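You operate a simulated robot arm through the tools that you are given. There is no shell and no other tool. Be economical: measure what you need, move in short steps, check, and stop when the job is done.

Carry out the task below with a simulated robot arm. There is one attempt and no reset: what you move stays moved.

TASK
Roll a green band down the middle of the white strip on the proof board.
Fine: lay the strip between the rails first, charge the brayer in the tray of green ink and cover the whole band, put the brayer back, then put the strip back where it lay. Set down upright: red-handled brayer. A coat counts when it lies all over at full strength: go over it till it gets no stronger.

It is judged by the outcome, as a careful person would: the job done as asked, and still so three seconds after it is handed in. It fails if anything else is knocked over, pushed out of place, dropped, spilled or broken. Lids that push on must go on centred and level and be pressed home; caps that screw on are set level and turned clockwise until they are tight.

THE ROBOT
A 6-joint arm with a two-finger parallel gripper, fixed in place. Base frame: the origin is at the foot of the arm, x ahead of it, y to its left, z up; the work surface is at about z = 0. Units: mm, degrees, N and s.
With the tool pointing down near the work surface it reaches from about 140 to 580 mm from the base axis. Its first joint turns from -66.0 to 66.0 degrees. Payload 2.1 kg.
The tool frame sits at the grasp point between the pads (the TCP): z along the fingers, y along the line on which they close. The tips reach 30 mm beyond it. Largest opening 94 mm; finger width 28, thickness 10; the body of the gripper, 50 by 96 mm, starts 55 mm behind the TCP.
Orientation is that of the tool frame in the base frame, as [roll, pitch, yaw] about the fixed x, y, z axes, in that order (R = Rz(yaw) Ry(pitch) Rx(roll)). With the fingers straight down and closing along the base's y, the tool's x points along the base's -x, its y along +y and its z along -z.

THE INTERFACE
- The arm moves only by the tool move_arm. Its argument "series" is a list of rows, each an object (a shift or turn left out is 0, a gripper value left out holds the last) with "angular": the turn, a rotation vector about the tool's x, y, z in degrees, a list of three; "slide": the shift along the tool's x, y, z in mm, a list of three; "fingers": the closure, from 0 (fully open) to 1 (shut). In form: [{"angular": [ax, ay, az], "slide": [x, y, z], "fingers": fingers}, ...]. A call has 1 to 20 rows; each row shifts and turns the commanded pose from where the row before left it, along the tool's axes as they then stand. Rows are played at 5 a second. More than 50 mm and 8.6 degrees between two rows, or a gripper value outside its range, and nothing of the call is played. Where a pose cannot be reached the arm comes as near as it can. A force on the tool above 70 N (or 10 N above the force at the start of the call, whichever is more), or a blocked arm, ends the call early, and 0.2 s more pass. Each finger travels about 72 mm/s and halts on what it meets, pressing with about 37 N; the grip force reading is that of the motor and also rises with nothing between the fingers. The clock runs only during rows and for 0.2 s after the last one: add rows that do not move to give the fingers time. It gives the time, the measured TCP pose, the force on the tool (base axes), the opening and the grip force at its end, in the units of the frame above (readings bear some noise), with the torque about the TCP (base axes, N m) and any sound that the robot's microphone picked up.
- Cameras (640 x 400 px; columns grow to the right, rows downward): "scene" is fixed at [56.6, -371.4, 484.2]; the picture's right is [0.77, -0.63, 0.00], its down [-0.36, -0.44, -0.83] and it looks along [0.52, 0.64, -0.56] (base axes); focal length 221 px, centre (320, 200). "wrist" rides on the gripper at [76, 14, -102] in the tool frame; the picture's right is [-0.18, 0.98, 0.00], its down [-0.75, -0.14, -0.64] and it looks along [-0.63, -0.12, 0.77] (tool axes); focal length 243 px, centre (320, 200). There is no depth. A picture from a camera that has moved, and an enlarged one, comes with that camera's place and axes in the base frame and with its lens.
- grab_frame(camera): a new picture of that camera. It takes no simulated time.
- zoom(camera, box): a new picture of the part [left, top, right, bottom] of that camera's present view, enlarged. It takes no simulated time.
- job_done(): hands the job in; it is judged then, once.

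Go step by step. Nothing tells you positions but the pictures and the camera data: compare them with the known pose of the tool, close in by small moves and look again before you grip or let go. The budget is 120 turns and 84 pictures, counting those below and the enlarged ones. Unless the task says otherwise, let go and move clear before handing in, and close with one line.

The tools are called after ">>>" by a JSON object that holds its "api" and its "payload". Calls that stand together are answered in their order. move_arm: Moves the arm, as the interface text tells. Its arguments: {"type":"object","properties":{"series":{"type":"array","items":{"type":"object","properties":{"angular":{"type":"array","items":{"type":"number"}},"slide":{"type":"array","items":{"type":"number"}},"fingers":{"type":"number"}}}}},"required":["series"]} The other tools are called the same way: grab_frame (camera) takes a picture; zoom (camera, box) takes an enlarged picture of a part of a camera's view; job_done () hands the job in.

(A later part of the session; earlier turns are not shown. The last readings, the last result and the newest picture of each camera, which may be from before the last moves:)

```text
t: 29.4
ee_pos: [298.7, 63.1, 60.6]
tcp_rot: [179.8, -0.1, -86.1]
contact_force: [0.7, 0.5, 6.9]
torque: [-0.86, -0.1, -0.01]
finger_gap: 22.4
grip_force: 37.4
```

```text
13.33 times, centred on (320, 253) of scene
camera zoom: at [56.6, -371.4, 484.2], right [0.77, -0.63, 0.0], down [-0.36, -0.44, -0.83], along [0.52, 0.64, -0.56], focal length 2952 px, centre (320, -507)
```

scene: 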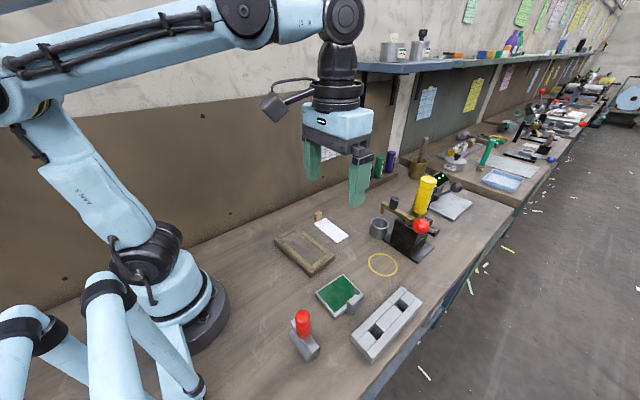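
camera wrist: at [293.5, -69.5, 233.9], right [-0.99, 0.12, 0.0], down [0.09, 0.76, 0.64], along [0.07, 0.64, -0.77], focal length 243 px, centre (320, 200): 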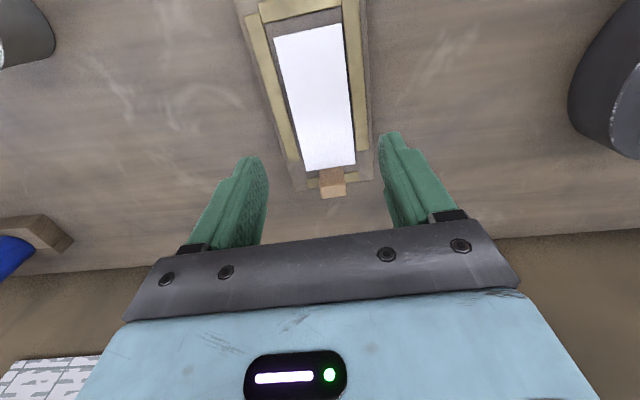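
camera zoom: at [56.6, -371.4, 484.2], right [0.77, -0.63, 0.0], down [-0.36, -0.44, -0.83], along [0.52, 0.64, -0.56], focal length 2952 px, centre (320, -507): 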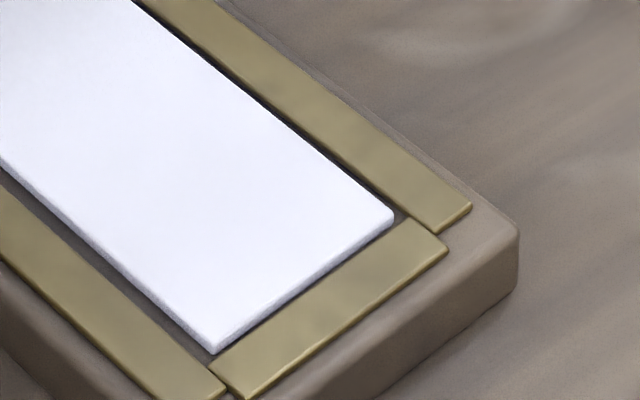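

It's inside the frame. I'll release the tab and rise.

>>> {"api": "move_arm", "payload": {"series": [{"slide": [0, 0, 0.4]}, {}, {"fingers": 0.7}, {"fingers": 0.6}, {"slide": [0, 0, -30]}, {"slide": [0, 0, -45]}, {"slide": [0, 0, -45]}, {}]}}

>>> {"api": "zoom", "payload": {"camera": "scene", "box": [270, 215, 350, 275]}}

```text
t: 31.2
ee_pos: [298.1, 63.4, 179.5]
tcp_rot: [180.0, -0.1, -86.2]
contact_force: [-0.4, 0.5, -0.2]
torque: [0.01, -0.03, 0.0]
finger_gap: 37.7
grip_force: 0.0
```

```text
6.67 times, centred on (310, 245) of scene
camera zoom: at [56.6, -371.4, 484.2], right [0.77, -0.63, 0.0], down [-0.36, -0.44, -0.83], along [0.52, 0.64, -0.56], focal length 1476 px, centre (387, -100)
```

zoom: 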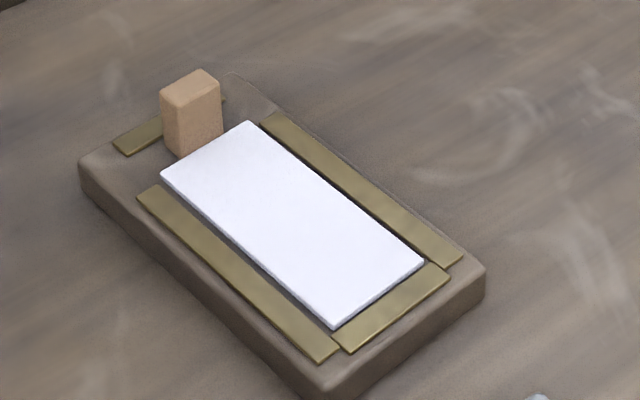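

The strip lies between the rails with its tab inside. Next I'll go over to the brayer with fingers open.

>>> {"api": "move_arm", "payload": {"series": [{"slide": [0, 0, -20], "fingers": 0.2}, {"slide": [35.6, 22.3, 0]}, {"slide": [35.6, 22.3, 0]}, {"slide": [35.6, 22.3, 0]}, {"slide": [35.6, 22.3, 0]}, {"slide": [35.6, 22.3, 0]}, {"slide": [35.6, 22.3, 0]}, {"slide": [35.6, 22.3, 0], "angular": [0, 0, 0.8]}, {}]}}

>>> {"api": "grab_frame", "payload": {"camera": "wrist"}}

>>> {"api": "zoom", "payload": {"camera": "scene", "box": [240, 220, 400, 380]}}

```text
t: 33.2
ee_pos: [158.4, -196.0, 199.7]
tcp_rot: [179.9, 0.0, -87.0]
contact_force: [0.8, 0.4, -0.1]
torque: [-0.01, 0.01, 0.01]
finger_gap: 75.0
grip_force: 0.1
```

```text
37 pictures are left
camera wrist: at [149.1, -272.4, 303.3], right [-0.99, 0.13, 0.0], down [0.1, 0.76, 0.64], along [0.08, 0.64, -0.77], focal length 243 px, centre (320, 200)
```

wrist: 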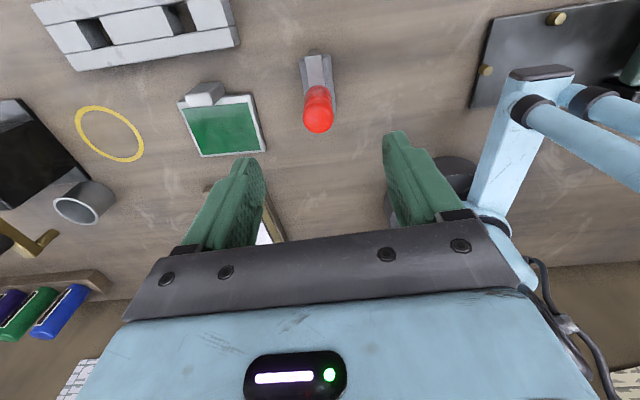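

```text
2.50 times, centred on (320, 300) of scene
camera zoom: at [56.6, -371.5, 484.2], right [0.77, -0.63, 0.0], down [-0.36, -0.44, -0.83], along [0.52, 0.64, -0.56], focal length 553 px, centre (320, -50)
```

zoom: 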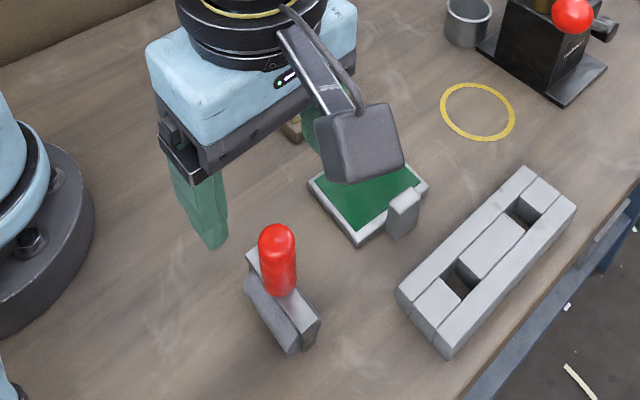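

The handle axis is near (160, −197). I'll descend in stages with the fingers straddling the handle.

>>> {"api": "move_arm", "payload": {"series": [{"slide": [0, -1.5, 30]}, {"slide": [0, 0, 30]}, {"slide": [0, 0, 30]}, {}]}}

>>> {"api": "zoom", "payload": {"camera": "scene", "box": [250, 260, 370, 380]}}

>>> {"api": "zoom", "payload": {"camera": "wrist", "box": [220, 0, 420, 240]}}

```text
t: 34.2
ee_pos: [160.9, -195.3, 111.1]
tcp_rot: [179.9, 0.0, -86.9]
contact_force: [0.4, -0.1, 0.0]
torque: [0.0, -0.01, 0.03]
finger_gap: 75.1
grip_force: 0.1
```

```text
3.33 times, centred on (310, 320) of scene
camera zoom: at [56.6, -371.4, 484.2], right [0.77, -0.63, 0.0], down [-0.36, -0.44, -0.83], along [0.52, 0.64, -0.56], focal length 738 px, centre (353, -200)
```

zoom: 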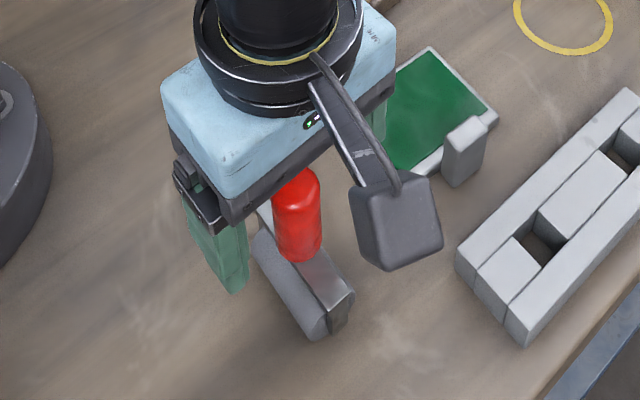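

```text
1.67 times, centred on (320, 120) of wrist
camera zoom: at [150.3, -271.6, 213.4], right [-0.99, 0.13, 0.0], down [0.1, 0.76, 0.64], along [0.08, 0.64, -0.77], focal length 404 px, centre (320, 333)
```

zoom: 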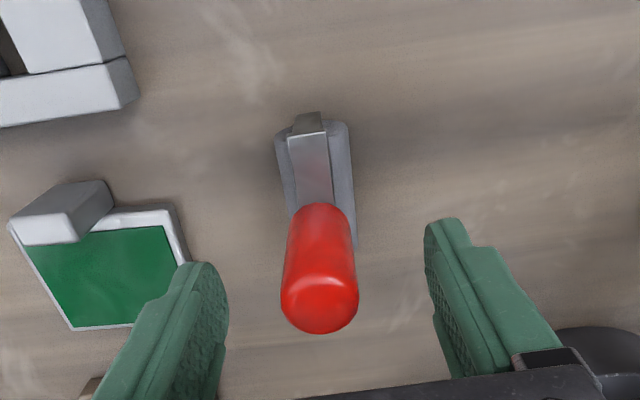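

The handle is about 3 mm further −y than the TCP. I'll adjust, descend and grip.

>>> {"api": "move_arm", "payload": {"series": [{"slide": [3, 0, 12]}, {"slide": [0, 0, 12]}, {"slide": [0, 0, 9]}, {"fingers": 0.4}, {"fingers": 0.55}, {"fingers": 0.65}, {"fingers": 0.72}, {}]}}

>>> {"api": "zoom", "payload": {"camera": "scene", "box": [260, 280, 360, 380]}}

```text
t: 36.0
ee_pos: [161.6, -197.8, 76.3]
tcp_rot: [179.9, 0.1, -87.0]
contact_force: [-0.5, -0.2, 0.4]
torque: [-0.01, 0.01, -0.01]
finger_gap: 26.5
grip_force: 0.2
```

```text
4.00 times, centred on (310, 330) of scene
camera zoom: at [56.6, -371.4, 484.2], right [0.77, -0.63, 0.0], down [-0.36, -0.44, -0.83], along [0.52, 0.64, -0.56], focal length 886 px, centre (360, -320)
```

zoom: 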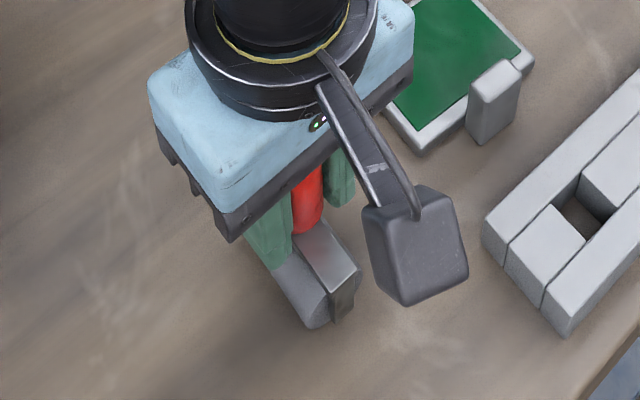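

Almost closed on the handle; I'll close with full force.

>>> {"api": "move_arm", "payload": {"series": [{"fingers": 0.76}, {"fingers": 0.8}, {"fingers": 1.0}, {}, {}, {}]}}

>>> {"api": "zoom", "payload": {"camera": "scene", "box": [260, 280, 360, 380]}}

```text
t: 37.4
ee_pos: [161.0, -197.4, 77.9]
tcp_rot: [179.9, 0.0, -87.0]
contact_force: [-1.0, 0.3, 0.4]
torque: [0.01, 0.13, -0.01]
finger_gap: 25.4
grip_force: 37.4
```

```text
4.00 times, centred on (310, 330) of scene
camera zoom: at [56.6, -371.4, 484.2], right [0.77, -0.63, 0.0], down [-0.36, -0.44, -0.83], along [0.52, 0.64, -0.56], focal length 886 px, centre (360, -320)
```

zoom: 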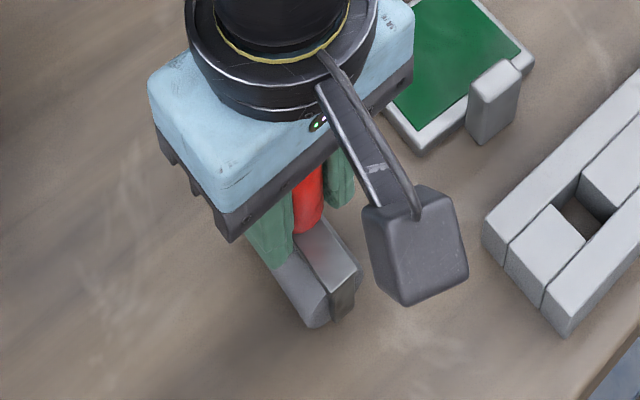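

The brayer is gripped (TCP ≈ (161, −197.5, 77.5), yaw −87). I'll lift and carry it above the tray.

>>> {"api": "move_arm", "payload": {"series": [{"slide": [0, 0, -5]}, {"slide": [0, 0, -20]}, {"slide": [0, 0, -25]}, {"slide": [-8.2, -31.7, 0]}, {"slide": [-8.2, -31.7, 0]}, {"slide": [-8.2, -31.7, 0]}, {"slide": [-8.2, -31.7, 0]}, {}]}}

>>> {"api": "zoom", "payload": {"camera": "scene", "box": [280, 230, 400, 330]}}

>>> {"api": "zoom", "payload": {"camera": "wrist", "box": [220, 0, 420, 160]}}

```text
t: 39.2
ee_pos: [285.3, -159.5, 126.4]
tcp_rot: [179.8, 0.0, -87.2]
contact_force: [-0.2, 0.1, -1.8]
torque: [0.0, 0.03, -0.02]
finger_gap: 25.2
grip_force: 36.9
```

```text
4.00 times, centred on (340, 280) of scene
camera zoom: at [56.7, -371.4, 484.2], right [0.77, -0.63, 0.0], down [-0.36, -0.44, -0.83], along [0.52, 0.64, -0.56], focal length 886 px, centre (240, -120)
```

zoom: 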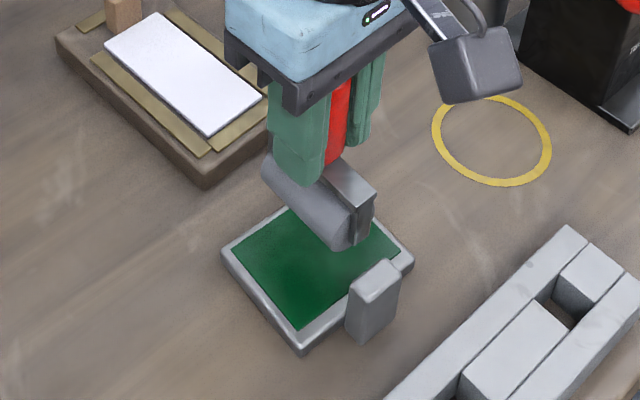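

```text
2.50 times, centred on (320, 80) of wrist
camera zoom: at [276.0, -235.2, 229.3], right [-0.99, 0.13, 0.0], down [0.1, 0.76, 0.64], along [0.08, 0.64, -0.77], focal length 606 px, centre (320, 500)
```

zoom: 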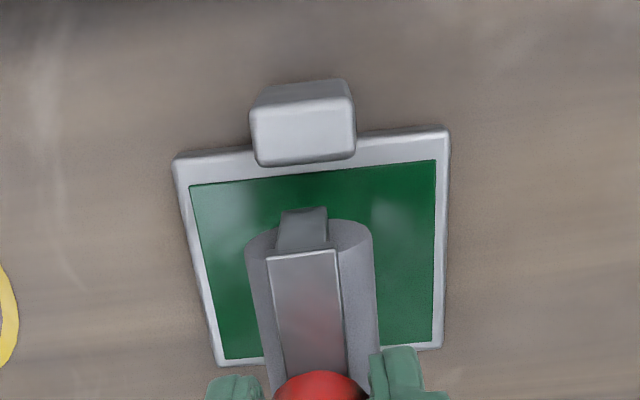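

The brayer is well aligned over the ink. I'll move to the −x end of the ink and lower toward contact.

>>> {"api": "move_arm", "payload": {"series": [{"slide": [-2, 25.9, 0]}, {"slide": [0, 0, 20]}, {"slide": [0, 0, 15]}, {"slide": [0, 0, 2]}, {"slide": [0, 0, 1]}, {"slide": [0, 0, 1]}, {}]}}

```text
t: 40.8
ee_pos: [259.0, -160.1, 88.0]
tcp_rot: [179.9, -0.1, -87.0]
contact_force: [-3.2, -0.1, 21.1]
torque: [0.03, 0.21, 0.04]
finger_gap: 25.5
grip_force: 36.7
```

Contact is at TCP z≈88. I'll ease up 0.5 mm and check that it's on the ink rather than the rim.

>>> {"api": "move_arm", "payload": {"series": [{"slide": [0, 0, -0.6]}, {}]}}

>>> {"api": "zoom", "payload": {"camera": "scene", "box": [300, 260, 380, 325]}}

```text
t: 41.4
ee_pos: [258.9, -158.1, 88.5]
tcp_rot: [179.9, 0.0, -87.0]
contact_force: [0.2, -0.5, -2.2]
torque: [0.01, 0.0, 0.01]
finger_gap: 25.4
grip_force: 36.6
```

```text
6.15 times, centred on (340, 292) of scene
camera zoom: at [56.7, -371.4, 484.2], right [0.77, -0.63, 0.0], down [-0.36, -0.44, -0.83], along [0.52, 0.64, -0.56], focal length 1362 px, centre (197, -369)
```

zoom: 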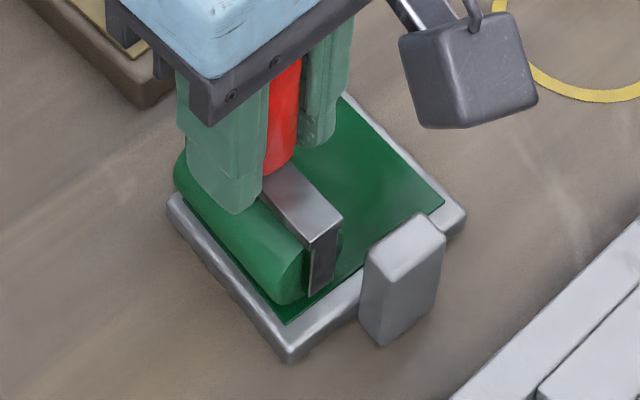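

The roller already picked up green. I'll press lightly and roll back and forth to charge it fully.

>>> {"api": "move_arm", "payload": {"series": [{"slide": [0, 0, 0.35]}, {"slide": [0.8, -9, 0]}, {"slide": [0.8, -9, 0]}, {"slide": [0.8, -9, 0]}, {"slide": [0.8, -9, 0]}, {"slide": [0.8, -9, 0]}, {"slide": [0.8, -9, 0]}, {}]}}

```text
t: 43.2
ee_pos: [312.9, -161.1, 87.5]
tcp_rot: [179.9, 0.0, -86.9]
contact_force: [0.1, 0.4, -0.8]
torque: [0.01, 0.07, -0.02]
finger_gap: 25.2
grip_force: 36.9
```

The force is light here, so I'll press a bit more and roll back and forth.

>>> {"api": "move_arm", "payload": {"series": [{"slide": [0, 0, 0.25]}, {"slide": [-0.8, 9, 0]}, {"slide": [-0.8, 9, 0]}, {"slide": [-0.8, 9, 0]}, {"slide": [-0.8, 9, 0]}, {"slide": [-0.8, 9, 0]}, {"slide": [-0.8, 9, 0]}, {"slide": [0.8, -9, 0]}, {"slide": [0.8, -9, 0]}, {"slide": [0.8, -9, 0]}, {"slide": [0.8, -9, 0]}, {"slide": [0.8, -9, 0]}, {"slide": [0.8, -9, 0]}, {}]}}

>>> {"api": "zoom", "payload": {"camera": "scene", "box": [300, 250, 380, 315]}}

```text
t: 46.2
ee_pos: [313.5, -160.7, 87.4]
tcp_rot: [179.9, 0.0, -87.0]
contact_force: [-0.1, -0.3, -0.6]
torque: [0.04, 0.09, 0.01]
finger_gap: 25.1
grip_force: 36.5
```

```text
6.15 times, centred on (340, 282) of scene
camera zoom: at [56.7, -371.4, 484.2], right [0.77, -0.63, 0.0], down [-0.36, -0.44, -0.83], along [0.52, 0.64, -0.56], focal length 1362 px, centre (197, -308)
```

zoom: 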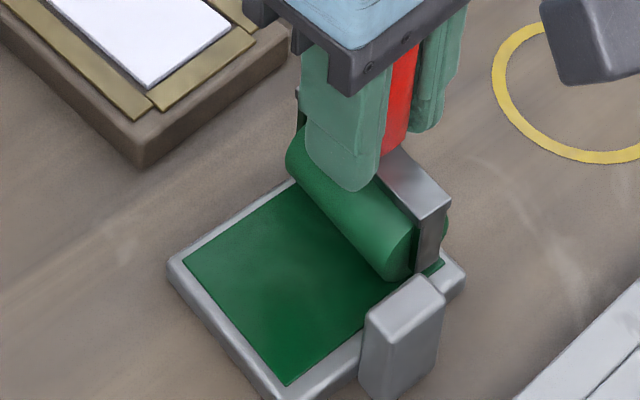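

The roller is green. I'll do two more firmer strokes to charge it fully.

>>> {"api": "move_arm", "payload": {"series": [{"slide": [0, 0, 0.4]}, {"slide": [-0.8, 9, 0]}, {"slide": [-0.8, 9, 0]}, {"slide": [-0.8, 9, 0]}, {"slide": [-0.8, 9, 0]}, {"slide": [-0.8, 9, 0]}, {"slide": [-0.8, 9, 0]}, {"slide": [0.8, -9, 0]}, {"slide": [0.8, -9, 0]}, {"slide": [0.8, -9, 0]}, {"slide": [0.8, -9, 0]}, {"slide": [0.8, -9, 0]}, {"slide": [0.8, -9, 0]}, {}]}}

```text
t: 49.2
ee_pos: [314.7, -160.7, 87.4]
tcp_rot: [179.9, 0.0, -87.0]
contact_force: [-0.5, -0.6, -0.3]
torque: [-0.04, 0.06, 0.02]
finger_gap: 25.0
grip_force: 37.1
```

Charged. I'll lift, carry it over the board and turn the roller across the strip.

>>> {"api": "move_arm", "payload": {"series": [{"slide": [0, 0, -15]}, {"slide": [0, 0, -35]}, {"slide": [-47, 1.6, 0]}, {"slide": [-47, 1.6, 0]}, {"slide": [-47, 1.6, 0]}, {"angular": [0, 0, 8.4]}, {"angular": [0, 0, 8.4]}, {"angular": [0, 0, 8.4]}, {"angular": [0, 0, 8.4]}, {"angular": [0, 0, 8.4]}, {"angular": [0, 0, 8.4]}, {"angular": [0, 0, 8.4]}, {"angular": [0, 0, 8.4]}, {"angular": [0, 0, 8.4]}, {"angular": [0, 0, 8.4]}, {}]}}

>>> {"api": "zoom", "payload": {"camera": "scene", "box": [260, 190, 360, 280]}}

>>> {"api": "grab_frame", "payload": {"camera": "wrist"}}

```text
t: 52.6
ee_pos: [302.5, -19.4, 137.0]
tcp_rot: [-180.0, 0.0, -171.2]
contact_force: [0.0, -0.1, -2.7]
torque: [0.03, 0.01, -0.01]
finger_gap: 24.7
grip_force: 36.7
```

```text
4.44 times, centred on (310, 235) of scene
camera zoom: at [56.7, -371.4, 484.2], right [0.77, -0.63, 0.0], down [-0.36, -0.44, -0.83], along [0.52, 0.64, -0.56], focal length 984 px, centre (364, 44)
```

zoom: 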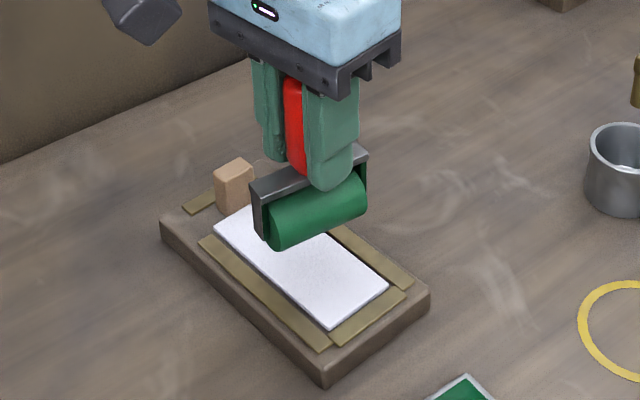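

```text
26 pictures are left
camera wrist: at [225.3, -16.7, 240.4], right [0.03, 1.0, 0.0], down [0.77, -0.02, 0.64], along [0.64, -0.02, -0.77], focal length 243 px, centre (320, 200)
```

wrist: 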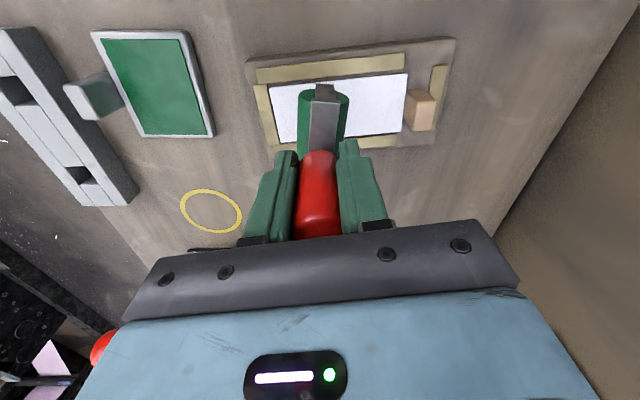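

The gap reading drifts slightly, so I want to check whether the brayer has tilted in the grip. I'll zoom closer.

>>> {"api": "zoom", "payload": {"camera": "scene", "box": [304, 200, 354, 250]}}

>>> {"api": "zoom", "payload": {"camera": "wrist", "box": [230, 20, 470, 170]}}

```text
8.00 times, centred on (329, 225) of scene
camera zoom: at [56.7, -371.4, 484.2], right [0.77, -0.63, 0.0], down [-0.36, -0.44, -0.83], along [0.52, 0.64, -0.56], focal length 1771 px, centre (248, 0)
```

zoom: 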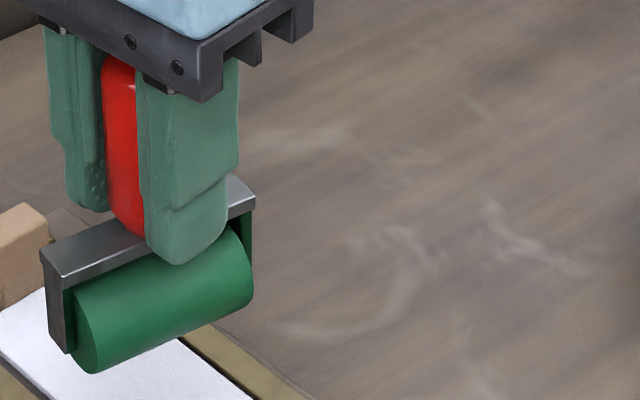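

```text
2.67 times, centred on (350, 95) of wrist
camera zoom: at [225.3, -16.7, 240.4], right [0.03, 1.0, 0.0], down [0.77, -0.02, 0.64], along [0.64, -0.02, -0.77], focal length 647 px, centre (240, 480)
```

zoom: 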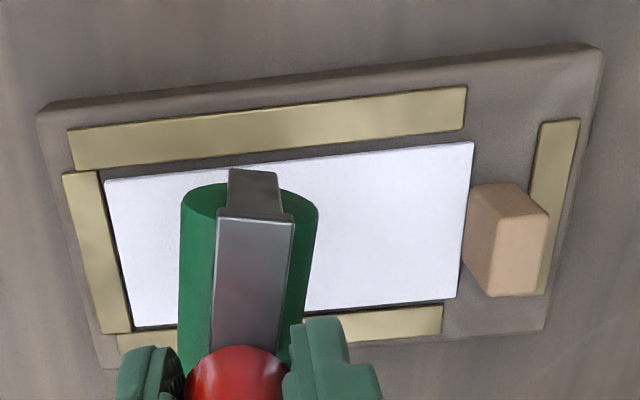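

The brayer has turned in the grip: its axis is at about −6° from x, while the channel calls for +4°. I'll rotate it by +10° and lower close to the strip.

>>> {"api": "move_arm", "payload": {"series": [{"angular": [0, 0, -5]}, {"angular": [0, 0, -5]}, {"slide": [-0.9, -0.3, 15]}, {"slide": [0, 0, 15]}, {}]}}

>>> {"api": "zoom", "payload": {"camera": "wrist", "box": [230, 0, 470, 150]}}

>>> {"api": "zoom", "payload": {"camera": "scene", "box": [280, 205, 350, 265]}}

```text
t: 53.8
ee_pos: [302.3, -20.3, 107.0]
tcp_rot: [-180.0, -0.2, -161.1]
contact_force: [0.4, 0.3, -2.4]
torque: [0.06, 0.02, 0.0]
finger_gap: 24.6
grip_force: 36.9
```

```text
2.67 times, centred on (350, 75) of wrist
camera zoom: at [226.6, -30.0, 209.9], right [-0.15, 0.99, 0.0], down [0.76, 0.11, 0.64], along [0.63, 0.09, -0.77], focal length 647 px, centre (240, 533)
```

zoom: 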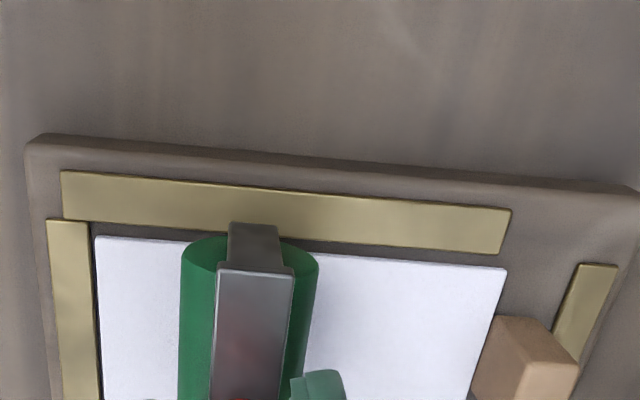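

```text
6.67 times, centred on (315, 235) of scene
camera zoom: at [56.7, -371.4, 484.2], right [0.77, -0.63, 0.0], down [-0.36, -0.44, -0.83], along [0.52, 0.64, -0.56], focal length 1476 px, centre (353, -33)
```

zoom: 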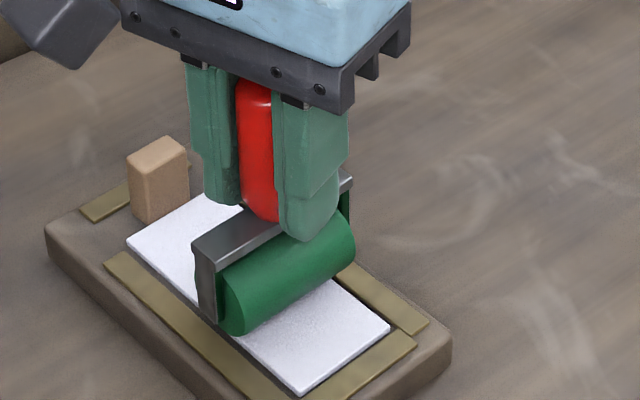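

Now aligned. I'll lower to contact at mid-strip.

>>> {"api": "move_arm", "payload": {"series": [{"slide": [0, 0, 5]}, {"slide": [0, 0, 1]}, {"slide": [0, 0, 1]}, {"slide": [0, 0, 0.7]}, {}]}}

```text
t: 55.0
ee_pos: [302.7, -19.6, 99.9]
tcp_rot: [179.9, -0.1, -161.1]
contact_force: [-1.7, 1.0, 19.8]
torque: [0.0, 0.0, 0.0]
finger_gap: 24.7
grip_force: 36.9
```

Good level contact. I'll ease off slightly and roll up to just short of the tab, then back.

>>> {"api": "move_arm", "payload": {"series": [{"slide": [0, 0, -0.2]}, {"slide": [-2.3, 8.7, 0]}, {"slide": [-2.3, 8.7, 0]}, {"slide": [-2.3, 8.7, 0]}, {"slide": [-2.3, 8.7, 0]}, {"slide": [-2.3, 8.7, 0]}, {"slide": [-1.8, 6.8, 0]}, {}]}}

```text
t: 56.8
ee_pos: [297.6, 31.3, 99.2]
tcp_rot: [-179.9, -0.2, -161.0]
contact_force: [-1.1, -5.6, 18.3]
torque: [-0.51, -0.08, -0.01]
finger_gap: 24.2
grip_force: 36.8
```

Now roll back to the −y end.

>>> {"api": "move_arm", "payload": {"series": [{"slide": [2.3, -8.7, 0]}, {"slide": [2.3, -8.7, 0]}, {"slide": [2.3, -8.7, 0]}, {"slide": [2.3, -8.7, 0]}, {"slide": [2.3, -8.7, 0]}, {"slide": [2.3, -8.7, 0]}, {"slide": [2.3, -8.7, 0]}, {"slide": [2.3, -8.7, 0]}, {"slide": [2.3, -8.7, 0]}, {"slide": [1.0, -3.9, 0]}, {}]}}

>>> {"api": "zoom", "payload": {"camera": "scene", "box": [270, 205, 360, 280]}}

```text
t: 59.2
ee_pos: [303.9, -53.2, 100.7]
tcp_rot: [-179.9, -0.2, -160.9]
contact_force: [0.1, 0.5, -1.9]
torque: [-0.02, 0.01, 0.02]
finger_gap: 24.6
grip_force: 37.3
```

```text
5.33 times, centred on (315, 242) of scene
camera zoom: at [56.7, -371.4, 484.2], right [0.77, -0.63, 0.0], down [-0.36, -0.44, -0.83], along [0.52, 0.64, -0.56], focal length 1181 px, centre (347, -27)
```

zoom: 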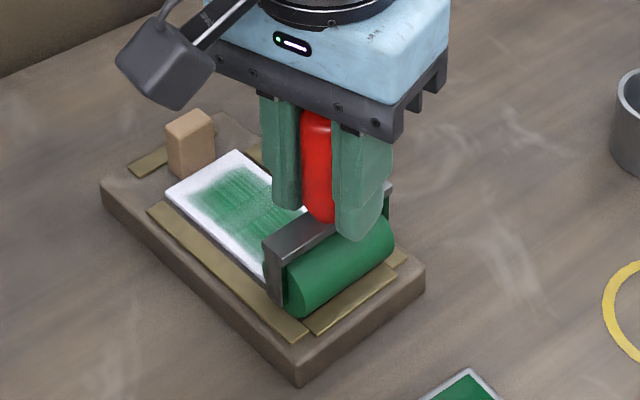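

It's painting a green band down the middle, but contact got lost near the −y end. I'll lower there until there's contact again.

>>> {"api": "move_arm", "payload": {"series": [{"slide": [0, 0, 0.5]}, {"slide": [0, 0, 0.3]}, {}]}}

```text
t: 60.0
ee_pos: [304.2, -52.3, 100.0]
tcp_rot: [180.0, -0.1, -161.1]
contact_force: [-0.4, -2.0, 10.5]
torque: [-0.09, -0.03, -0.05]
finger_gap: 24.6
grip_force: 36.9
```

10 N of contact. I'll roll a full stroke forward and back with a small slope compensation.

>>> {"api": "move_arm", "payload": {"series": [{"slide": [-2.3, 8.9, -0.07]}, {"slide": [-2.3, 8.9, -0.07]}, {"slide": [-2.3, 8.9, -0.07]}, {"slide": [-2.3, 8.9, -0.07]}, {"slide": [-2.3, 8.9, -0.07]}, {"slide": [-2.3, 8.9, -0.07]}, {"slide": [-2.3, 8.9, -0.07]}, {"slide": [-2.3, 8.9, -0.07]}, {"slide": [-2.3, 8.9, -0.07]}, {"slide": [-0.7, 2.7, 0]}, {}]}}

```text
t: 62.4
ee_pos: [296.9, 32.3, 98.4]
tcp_rot: [-179.9, -0.2, -161.0]
contact_force: [-0.3, 0.2, -2.9]
torque: [0.0, 0.0, 0.02]
finger_gap: 24.6
grip_force: 37.1
```

Contact was lost at this end. I'll press to contact again and roll back.

>>> {"api": "move_arm", "payload": {"series": [{"slide": [0, 0, 0.4]}, {"slide": [0, 0, 0.3]}, {}]}}

```text
t: 63.2
ee_pos: [299.4, 32.7, 99.0]
tcp_rot: [180.0, 0.0, -160.9]
contact_force: [-1.4, 1.7, 22.8]
torque: [0.09, -0.08, 0.0]
finger_gap: 24.5
grip_force: 37.2
```

Contact is 22 N. I'll extend 3 mm toward the tab, then roll the full stroke back with gentler compensation.

>>> {"api": "move_arm", "payload": {"series": [{"slide": [-0.8, 2.9, 0]}, {"slide": [2.3, -8.9, 0.02]}, {"slide": [2.3, -8.9, 0.03]}, {"slide": [2.3, -8.9, 0.03]}, {"slide": [2.3, -8.9, 0.03]}, {"slide": [2.3, -8.9, 0.03]}, {"slide": [2.3, -8.9, 0.03]}, {"slide": [2.3, -8.9, 0.03]}, {"slide": [2.3, -8.9, 0.03]}, {"slide": [2.3, -8.9, 0.03]}, {"slide": [2.0, -7.7, 0.02]}, {}]}}

>>> {"api": "zoom", "payload": {"camera": "scene", "box": [270, 205, 360, 280]}}

```text
t: 65.8
ee_pos: [305.6, -54.8, 99.3]
tcp_rot: [-180.0, -0.2, -161.0]
contact_force: [-0.5, 0.1, -2.4]
torque: [0.01, -0.03, 0.03]
finger_gap: 24.3
grip_force: 37.2
```

```text
5.33 times, centred on (315, 242) of scene
camera zoom: at [56.7, -371.5, 484.2], right [0.77, -0.63, 0.0], down [-0.36, -0.44, -0.83], along [0.52, 0.64, -0.56], focal length 1181 px, centre (347, -27)
```

zoom: 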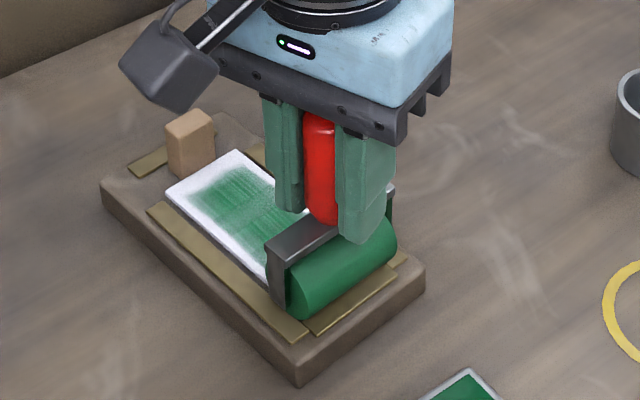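

The handle creeps up slightly in the grip each stroke. I'll do a stroke with progressive lowering to keep the pressure up.

>>> {"api": "move_arm", "payload": {"series": [{"slide": [0, 0, 0.8]}, {"slide": [-2.3, 8.9, 0.06]}, {"slide": [-2.3, 8.9, 0.06]}, {"slide": [-2.3, 8.9, 0.06]}, {"slide": [-2.3, 8.9, 0.06]}, {"slide": [-2.3, 8.9, 0.06]}, {"slide": [-2.3, 8.9, 0.06]}, {"slide": [-2.3, 8.9, 0.06]}, {"slide": [-2.3, 8.9, 0.06]}, {"slide": [-2.3, 8.9, 0.06]}, {"slide": [-2.0, 7.7, 0.05]}]}}

```text
t: 68.2
ee_pos: [298.5, 34.6, 97.2]
tcp_rot: [-179.9, -0.1, -161.2]
contact_force: [0.3, -9.5, 24.2]
torque: [-0.67, -0.16, -0.03]
finger_gap: 24.7
grip_force: 37.7
```

>>> {"api": "move_arm", "payload": {"series": [{"slide": [2.3, -8.9, 0.05]}, {"slide": [2.3, -8.9, 0.1]}, {"slide": [2.3, -8.9, 0.1]}, {"slide": [2.3, -8.9, 0.1]}, {"slide": [2.3, -8.9, 0.1]}, {"slide": [2.3, -8.9, 0.1]}, {"slide": [2.3, -8.9, 0.1]}, {"slide": [2.3, -8.9, 0.1]}, {"slide": [2.3, -8.9, 0.1]}, {"slide": [2.0, -7.7, 0.05]}]}}

```text
t: 70.4
ee_pos: [306.1, -53.5, 96.5]
tcp_rot: [-179.9, -0.2, -161.0]
contact_force: [-0.3, 4.5, 8.7]
torque: [0.34, 0.02, 0.01]
finger_gap: 24.5
grip_force: 37.1
```

Contact held this time. I'll lift and inspect the coat and the brayer's orientation.

>>> {"api": "move_arm", "payload": {"series": [{"slide": [0, 0, -15]}, {"slide": [0, 0, -30]}, {"slide": [11, -42, 0]}, {"slide": [9, -36, 0]}, {}]}}

>>> {"api": "zoom", "payload": {"camera": "scene", "box": [280, 215, 380, 295]}}

```text
t: 71.6
ee_pos: [309.8, -136.3, 141.9]
tcp_rot: [-180.0, -0.1, -161.0]
contact_force: [1.3, 0.3, -2.6]
torque: [0.01, 0.01, 0.0]
finger_gap: 24.8
grip_force: 37.2
```

```text
5.00 times, centred on (330, 255) of scene
camera zoom: at [56.6, -371.5, 484.2], right [0.77, -0.63, 0.0], down [-0.36, -0.44, -0.83], along [0.52, 0.64, -0.56], focal length 1107 px, centre (270, -75)
```

zoom: 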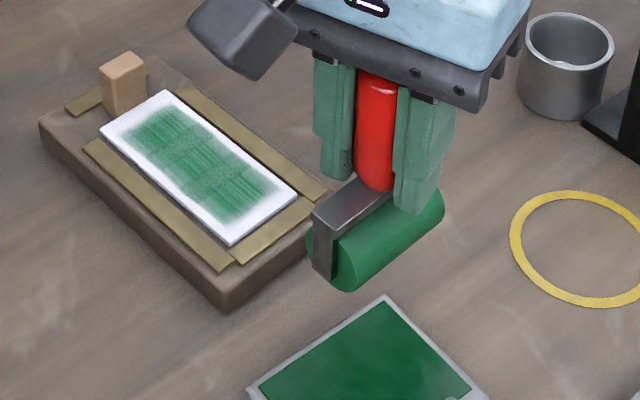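

The band spans fully but is still streaky. I'll recharge in the tray (same orientation, rolling along y this time).

>>> {"api": "move_arm", "payload": {"series": [{"slide": [15, -5.8, 0]}, {"slide": [15.2, -5.8, 0]}, {"slide": [0, 0, 30]}, {"slide": [0, 0, 22]}, {}]}}

>>> {"api": "zoom", "payload": {"camera": "scene", "box": [300, 240, 390, 320]}}

```text
t: 72.8
ee_pos: [287.4, -157.8, 89.1]
tcp_rot: [-180.0, -0.2, -161.1]
contact_force: [-0.3, -0.2, -2.2]
torque: [0.0, 0.03, 0.01]
finger_gap: 24.5
grip_force: 37.2
```

```text
5.00 times, centred on (345, 280) of scene
camera zoom: at [56.6, -371.4, 484.2], right [0.77, -0.63, 0.0], down [-0.36, -0.44, -0.83], along [0.52, 0.64, -0.56], focal length 1107 px, centre (195, -200)
```

zoom: 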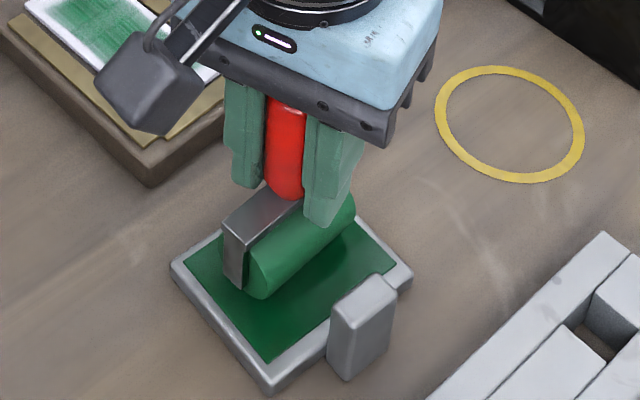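

Positioned well. I'll lower to contact and roll.

>>> {"api": "move_arm", "payload": {"series": [{"slide": [0, 0, 2]}, {"slide": [0, 0, 1]}, {"slide": [0, 0, 0.7]}, {"slide": [0, 0, 0.7]}, {}]}}

```text
t: 74.0
ee_pos: [287.3, -155.9, 85.3]
tcp_rot: [-180.0, -0.2, -161.0]
contact_force: [-0.7, 0.2, 2.0]
torque: [-0.02, -0.09, 0.01]
finger_gap: 24.6
grip_force: 37.6
```

>>> {"api": "move_arm", "payload": {"series": [{"slide": [0, 0, 0.3]}, {"slide": [-2, 7.7, 0.05]}, {"slide": [-1.8, 6.8, 0.05]}, {"slide": [2, -7.7, 0.05]}, {"slide": [2, -7.7, 0.05]}, {"slide": [2, -7.7, 0.05]}, {"slide": [1.5, -5.8, 0.05]}, {"slide": [-2, 7.7, 0.05]}, {"slide": [-2, 7.7, 0.05]}, {"slide": [-2, 7.7, 0.05]}, {"slide": [-1.5, 5.8, 0.05]}, {"slide": [2, -7.7, 0.05]}, {"slide": [2, -7.7, 0.05]}, {"slide": [2, -7.7, 0.05]}, {"slide": [1.5, -5.8, 0.05]}, {"slide": [-2, 7.7, 0.05]}, {"slide": [-2, 7.7, 0.05]}, {"slide": [-2, 7.7, 0.05]}, {"slide": [-1.5, 5.8, 0.05]}, {}]}}

```text
t: 78.2
ee_pos: [286.1, -140.9, 83.3]
tcp_rot: [-179.9, -0.2, -160.9]
contact_force: [1.2, -6.1, 14.9]
torque: [-0.42, 0.04, 0.04]
finger_gap: 24.4
grip_force: 37.0
```

Contact was good. To charge the rest of the circumference I'll lift, go back and roll in one direction a few times.

>>> {"api": "move_arm", "payload": {"series": [{"slide": [0, 0, -8]}, {"slide": [7.5, -28.9, 0]}, {"slide": [0, 0, 8]}, {"slide": [-2, 7.7, 0.05]}, {"slide": [-2, 7.7, 0.05]}, {"slide": [-2, 7.7, 0.05]}, {"slide": [-1.5, 5.8, 0.05]}, {"slide": [0, 0, -8]}, {"slide": [7.5, -28.9, 0]}, {"slide": [0, 0, 8]}, {"slide": [-2, 7.7, 0.05]}, {"slide": [-2, 7.7, 0.05]}, {"slide": [-2, 7.7, 0.05]}, {"slide": [-1.5, 5.8, 0.05]}, {}]}}

```text
t: 81.4
ee_pos: [286.8, -141.0, 83.6]
tcp_rot: [-179.9, -0.2, -161.0]
contact_force: [1.4, -10.6, 28.2]
torque: [-0.71, -0.2, -0.03]
finger_gap: 24.5
grip_force: 37.1
```

One more pass of the roller, then back to the strip's −y end.

>>> {"api": "move_arm", "payload": {"series": [{"slide": [0, 0, -8]}, {"slide": [7.5, -28.9, 0]}, {"slide": [0, 0, 7.8]}, {"slide": [-2, 7.7, 0.05]}, {"slide": [-2, 7.7, 0.05]}, {"slide": [-2, 7.7, 0.05]}, {"slide": [-1.5, 5.8, 0.05]}, {"slide": [0, 0, -20]}, {"slide": [0, 0, -25]}, {"slide": [-23.8, 39.7, 0]}, {"slide": [-23.8, 39.7, 0]}, {"slide": [0, 0, 25]}, {"slide": [0, 0, 5]}, {}]}}

>>> {"api": "zoom", "payload": {"camera": "wrist", "box": [200, 0, 480, 175]}}

```text
t: 84.4
ee_pos: [304.8, -50.6, 96.8]
tcp_rot: [-180.0, -0.1, -161.0]
contact_force: [0.2, 0.2, -2.9]
torque: [-0.01, 0.0, -0.01]
finger_gap: 24.5
grip_force: 36.8
```

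```text
2.29 times, centred on (340, 88) of wrist
camera zoom: at [228.7, -60.9, 200.4], right [-0.15, 0.99, 0.0], down [0.76, 0.11, 0.64], along [0.63, 0.09, -0.77], focal length 555 px, centre (274, 457)
```

zoom: 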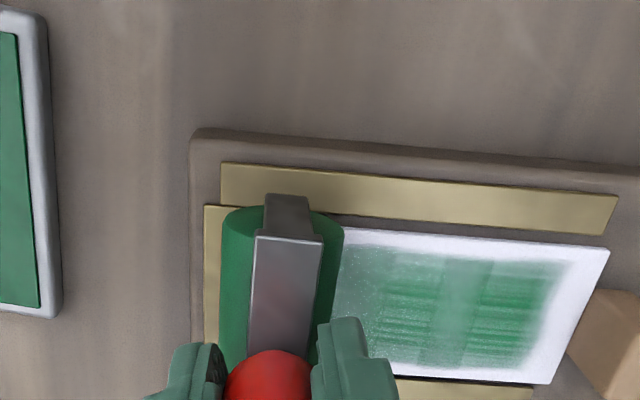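

Well aligned. I'll press to contact and stroke along the strip.

>>> {"api": "move_arm", "payload": {"series": [{"slide": [0.8, -3, 1]}, {"slide": [0, 0, 0.5]}, {"slide": [0, 0, 0.3]}, {}]}}

```text
t: 85.4
ee_pos: [304.7, -53.9, 95.5]
tcp_rot: [-180.0, -0.1, -160.9]
contact_force: [0.1, 0.1, -2.5]
torque: [0.01, -0.02, -0.01]
finger_gap: 24.6
grip_force: 36.7
```

>>> {"api": "move_arm", "payload": {"series": [{"slide": [0, 0, 0.5]}, {"slide": [0, 0, 0.4]}, {"slide": [0, 0, 0.4]}, {}]}}

```text
t: 86.4
ee_pos: [305.5, -54.2, 92.8]
tcp_rot: [-180.0, -0.1, -161.0]
contact_force: [-0.7, -0.7, 15.7]
torque: [0.0, -0.04, -0.03]
finger_gap: 24.4
grip_force: 37.1
```

>>> {"api": "move_arm", "payload": {"series": [{"slide": [-2.3, 8.9, 0.06]}, {"slide": [-2.3, 8.9, 0.06]}, {"slide": [-2.3, 8.9, 0.06]}, {"slide": [-2.3, 8.9, 0.06]}, {"slide": [-2.3, 8.9, 0.06]}, {"slide": [-2.3, 8.9, 0.06]}, {"slide": [-2.3, 8.9, 0.06]}, {"slide": [-2.3, 8.9, 0.06]}, {"slide": [-2.3, 8.9, 0.06]}, {"slide": [-1.1, 4.2, 0.03]}, {"slide": [2.3, -8.9, 0.03]}, {"slide": [2.3, -8.9, 0.08]}, {"slide": [2.3, -8.9, 0.08]}, {"slide": [2.3, -8.9, 0.08]}, {"slide": [2.3, -8.9, 0.08]}, {"slide": [2.3, -8.9, 0.08]}, {"slide": [2.3, -8.9, 0.08]}, {"slide": [2.3, -8.9, 0.08]}, {"slide": [2.3, -8.9, 0.08]}, {"slide": [1.1, -4.2, 0.05]}]}}

>>> {"api": "zoom", "payload": {"camera": "scene", "box": [270, 205, 360, 280]}}

```text
t: 90.6
ee_pos: [304.3, -52.9, 92.6]
tcp_rot: [179.9, -0.2, -161.0]
contact_force: [-0.5, 9.7, 25.4]
torque: [0.72, 0.03, 0.06]
finger_gap: 24.6
grip_force: 36.9
```

```text
5.33 times, centred on (315, 242) of scene
camera zoom: at [56.6, -371.4, 484.2], right [0.77, -0.63, 0.0], down [-0.36, -0.44, -0.83], along [0.52, 0.64, -0.56], focal length 1181 px, centre (347, -27)
```

zoom: 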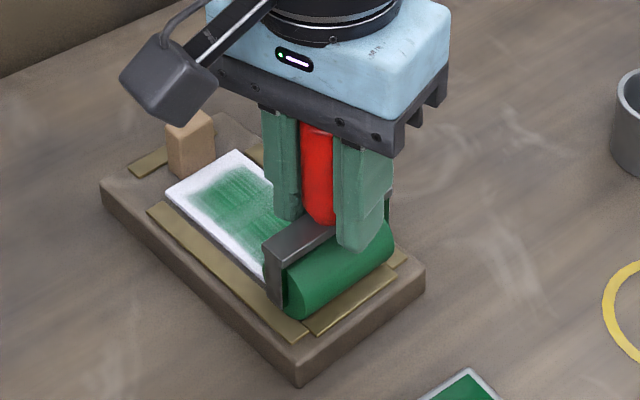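

It's getting stronger. I'll do another forward/back stroke at roughly constant pressure.

>>> {"api": "move_arm", "payload": {"series": [{"slide": [-2.3, 8.9, 0.02]}, {"slide": [-2.3, 8.9, 0.02]}, {"slide": [-2.3, 8.9, 0.02]}, {"slide": [-2.3, 8.9, 0.02]}, {"slide": [-2.3, 8.9, 0.02]}, {"slide": [-2.3, 8.9, 0.02]}, {"slide": [-2.3, 8.9, 0.02]}, {"slide": [-2.3, 8.9, 0.02]}, {"slide": [-2.3, 8.9, 0.02]}, {"slide": [-1.1, 4.2, 0.0]}, {}]}}

```text
t: 93.0
ee_pos: [297.0, 34.1, 91.7]
tcp_rot: [179.9, -0.3, -161.1]
contact_force: [-0.3, -2.3, 5.6]
torque: [-0.17, 0.0, 0.01]
finger_gap: 24.6
grip_force: 36.7
```

>>> {"api": "move_arm", "payload": {"series": [{"slide": [0, 0, 0.4]}, {"slide": [2.3, -8.9, 0.08]}, {"slide": [2.3, -8.9, 0.08]}, {"slide": [2.3, -8.9, 0.08]}, {"slide": [2.3, -8.9, 0.08]}, {"slide": [2.3, -8.9, 0.08]}, {"slide": [2.3, -8.9, 0.08]}, {"slide": [2.3, -8.9, 0.08]}, {"slide": [2.3, -8.9, 0.08]}, {"slide": [2.3, -8.9, 0.08]}, {"slide": [1.1, -4.2, 0.05]}]}}

```text
t: 95.4
ee_pos: [305.1, -53.8, 88.9]
tcp_rot: [-179.9, -0.2, -161.1]
contact_force: [-2.4, 10.2, 27.6]
torque: [0.66, 0.1, -0.01]
finger_gap: 24.5
grip_force: 37.5
```

The handle has slid up notably. I'll lift and inspect the coat and grip.

>>> {"api": "move_arm", "payload": {"series": [{"slide": [0, 0, -15]}, {"slide": [0, 0, -30]}, {"slide": [11, -42, 0]}, {"slide": [9, -36, 0]}, {}]}}

>>> {"api": "zoom", "payload": {"camera": "scene", "box": [280, 205, 380, 285]}}

```text
t: 96.6
ee_pos: [313.4, -134.8, 135.7]
tcp_rot: [-179.9, -0.2, -161.0]
contact_force: [0.5, -0.3, -2.5]
torque: [-0.01, 0.0, 0.0]
finger_gap: 24.6
grip_force: 37.5
```

```text
5.00 times, centred on (330, 245) of scene
camera zoom: at [56.6, -371.5, 484.2], right [0.77, -0.63, 0.0], down [-0.36, -0.44, -0.83], along [0.52, 0.64, -0.56], focal length 1107 px, centre (270, -25)
```

zoom: 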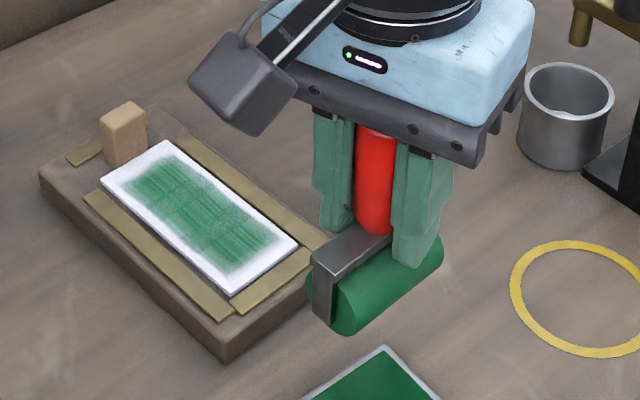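

The coat is stronger but still streaky. I'll recharge in the tray, and re-grip the handle higher there while the roller rests on the ink.

>>> {"api": "move_arm", "payload": {"series": [{"slide": [16.4, -5.5, 0]}, {"slide": [16.4, -5.5, 0]}, {"slide": [0, 0, 30]}, {"slide": [0, 0, 22]}, {"slide": [0, 0, 2]}, {}]}}

```text
t: 98.0
ee_pos: [283.7, -155.4, 81.7]
tcp_rot: [-179.9, -0.2, -161.0]
contact_force: [0.6, 0.8, -2.2]
torque: [-0.01, 0.03, -0.02]
finger_gap: 24.6
grip_force: 36.7
```

>>> {"api": "move_arm", "payload": {"series": [{"slide": [0, 0, 1]}, {"slide": [0, 0, 1]}, {"slide": [0, 0, 0.7]}, {"slide": [0, 0, 0.5]}, {}]}}

```text
t: 99.2
ee_pos: [282.6, -155.3, 78.7]
tcp_rot: [180.0, -0.1, -161.1]
contact_force: [-1.3, -0.2, 27.0]
torque: [-0.07, 0.14, -0.06]
finger_gap: 24.7
grip_force: 37.4
```

Contact is at z≈78.7. I'll ease off, open just 4 mm (the fingers still guard it), raise 10 mm and re-grip.

>>> {"api": "move_arm", "payload": {"series": [{"slide": [0, 0, -0.5]}, {"fingers": 0.71}, {}, {"slide": [0, 0, -5]}, {"slide": [0, 0, -5]}, {"fingers": 1.0}, {}, {}]}}

>>> {"api": "zoom", "payload": {"camera": "scene", "box": [300, 235, 390, 315]}}

```text
t: 101.0
ee_pos: [284.1, -154.7, 89.3]
tcp_rot: [180.0, -0.1, -161.0]
contact_force: [0.3, -0.8, -0.7]
torque: [-0.01, 0.02, 0.01]
finger_gap: 24.6
grip_force: 37.0
```

```text
5.00 times, centred on (345, 275) of scene
camera zoom: at [56.7, -371.4, 484.2], right [0.77, -0.63, 0.0], down [-0.36, -0.44, -0.83], along [0.52, 0.64, -0.56], focal length 1107 px, centre (195, -175)
```

zoom: 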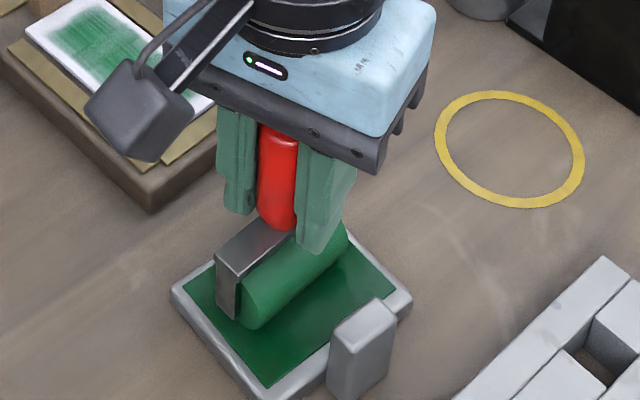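

Re-gripped cleanly. Now charging strokes.

>>> {"api": "move_arm", "payload": {"series": [{"slide": [0, 0, 0.5]}, {"slide": [-2, 7.7, 0]}, {"slide": [-1.8, 6.8, 0]}, {"slide": [0, 0, -8]}, {"slide": [7.5, -28.9, 0]}, {"slide": [0, 0, 8]}, {"slide": [-2, 7.7, 0.03]}, {"slide": [-2, 7.7, 0.03]}, {"slide": [-2, 7.7, 0.03]}, {"slide": [-1.5, 5.8, 0.03]}, {"slide": [0, 0, -8]}, {"slide": [7.5, -28.9, 0]}, {"slide": [0, 0, 8]}, {"slide": [-2, 7.7, 0.03]}, {"slide": [-2, 7.7, 0.03]}, {"slide": [-2, 7.7, 0.03]}, {"slide": [-1.5, 5.8, 0.03]}, {}]}}

```text
t: 104.8
ee_pos: [283.5, -139.1, 89.8]
tcp_rot: [-180.0, -0.2, -161.0]
contact_force: [-0.1, 0.1, -1.7]
torque: [-0.03, -0.01, -0.03]
finger_gap: 24.6
grip_force: 36.7
```

Too light; I'll press a bit more and repeat.

>>> {"api": "move_arm", "payload": {"series": [{"slide": [0, 0, -8]}, {"slide": [7.5, -28.9, 0]}, {"slide": [0, 0, 8.7]}, {"slide": [-2, 7.7, 0.05]}, {"slide": [-2, 7.7, 0.05]}, {"slide": [-2, 7.7, 0.05]}, {"slide": [-1.5, 5.8, 0.05]}, {"slide": [0, 0, -8]}, {"slide": [7.5, -28.9, 0]}, {"slide": [0, 0, 8.2]}, {"slide": [-2, 7.7, 0.05]}, {"slide": [-2, 7.7, 0.05]}, {"slide": [-2, 7.7, 0.05]}, {"slide": [-1.5, 5.8, 0.05]}]}}

```text
t: 107.8
ee_pos: [282.6, -140.0, 86.8]
tcp_rot: [-179.9, -0.2, -160.9]
contact_force: [1.6, -10.7, 26.5]
torque: [-0.71, -0.25, -0.01]
finger_gap: 24.5
grip_force: 37.5
```

>>> {"api": "move_arm", "payload": {"series": [{"slide": [0, 0, -8]}, {"slide": [7.5, -28.9, 0]}, {"slide": [0, 0, 8]}, {"slide": [-2, 7.7, 0.05]}, {"slide": [-2, 7.7, 0.05]}, {"slide": [-2, 7.7, 0.05]}, {"slide": [-1.5, 5.8, 0.05]}, {"slide": [0, 0, -20]}, {"slide": [0, 0, -25]}, {"slide": [-24.3, 37.7, 0]}, {"slide": [-24.3, 37.7, 0]}, {"slide": [0, 0, 25]}, {"slide": [0, 0, 8]}, {"slide": [0, 0, 1]}, {}]}}

```text
t: 111.0
ee_pos: [303.8, -52.8, 97.5]
tcp_rot: [180.0, -0.1, -161.0]
contact_force: [-1.6, 0.8, 27.6]
torque: [0.06, -0.03, -0.04]
finger_gap: 24.6
grip_force: 36.9
```

Contact is made on the strip. Next, a full forward and back stroke.

>>> {"api": "move_arm", "payload": {"series": [{"slide": [-2.3, 8.9, 0.04]}, {"slide": [-2.3, 8.9, 0.04]}, {"slide": [-2.3, 8.9, 0.04]}, {"slide": [-2.3, 8.9, 0.04]}, {"slide": [-2.3, 8.9, 0.04]}, {"slide": [-2.3, 8.9, 0.04]}, {"slide": [-2.3, 8.9, 0.04]}, {"slide": [-2.3, 8.9, 0.04]}, {"slide": [-2.3, 8.9, 0.04]}, {"slide": [-1.1, 4.2, 0.03]}, {"slide": [2.3, -8.9, 0.06]}, {"slide": [2.3, -8.9, 0.09]}, {"slide": [2.3, -8.9, 0.09]}, {"slide": [2.3, -8.9, 0.09]}, {"slide": [2.3, -8.9, 0.09]}, {"slide": [2.3, -8.9, 0.09]}, {"slide": [2.3, -8.9, 0.09]}, {"slide": [2.3, -8.9, 0.09]}, {"slide": [2.3, -8.9, 0.09]}, {"slide": [1.1, -4.2, 0.05]}]}}

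```text
t: 115.2
ee_pos: [305.2, -52.6, 96.4]
tcp_rot: [-179.9, -0.3, -161.0]
contact_force: [-0.3, 4.3, 9.6]
torque: [0.22, -0.01, -0.04]
finger_gap: 24.4
grip_force: 37.0
```

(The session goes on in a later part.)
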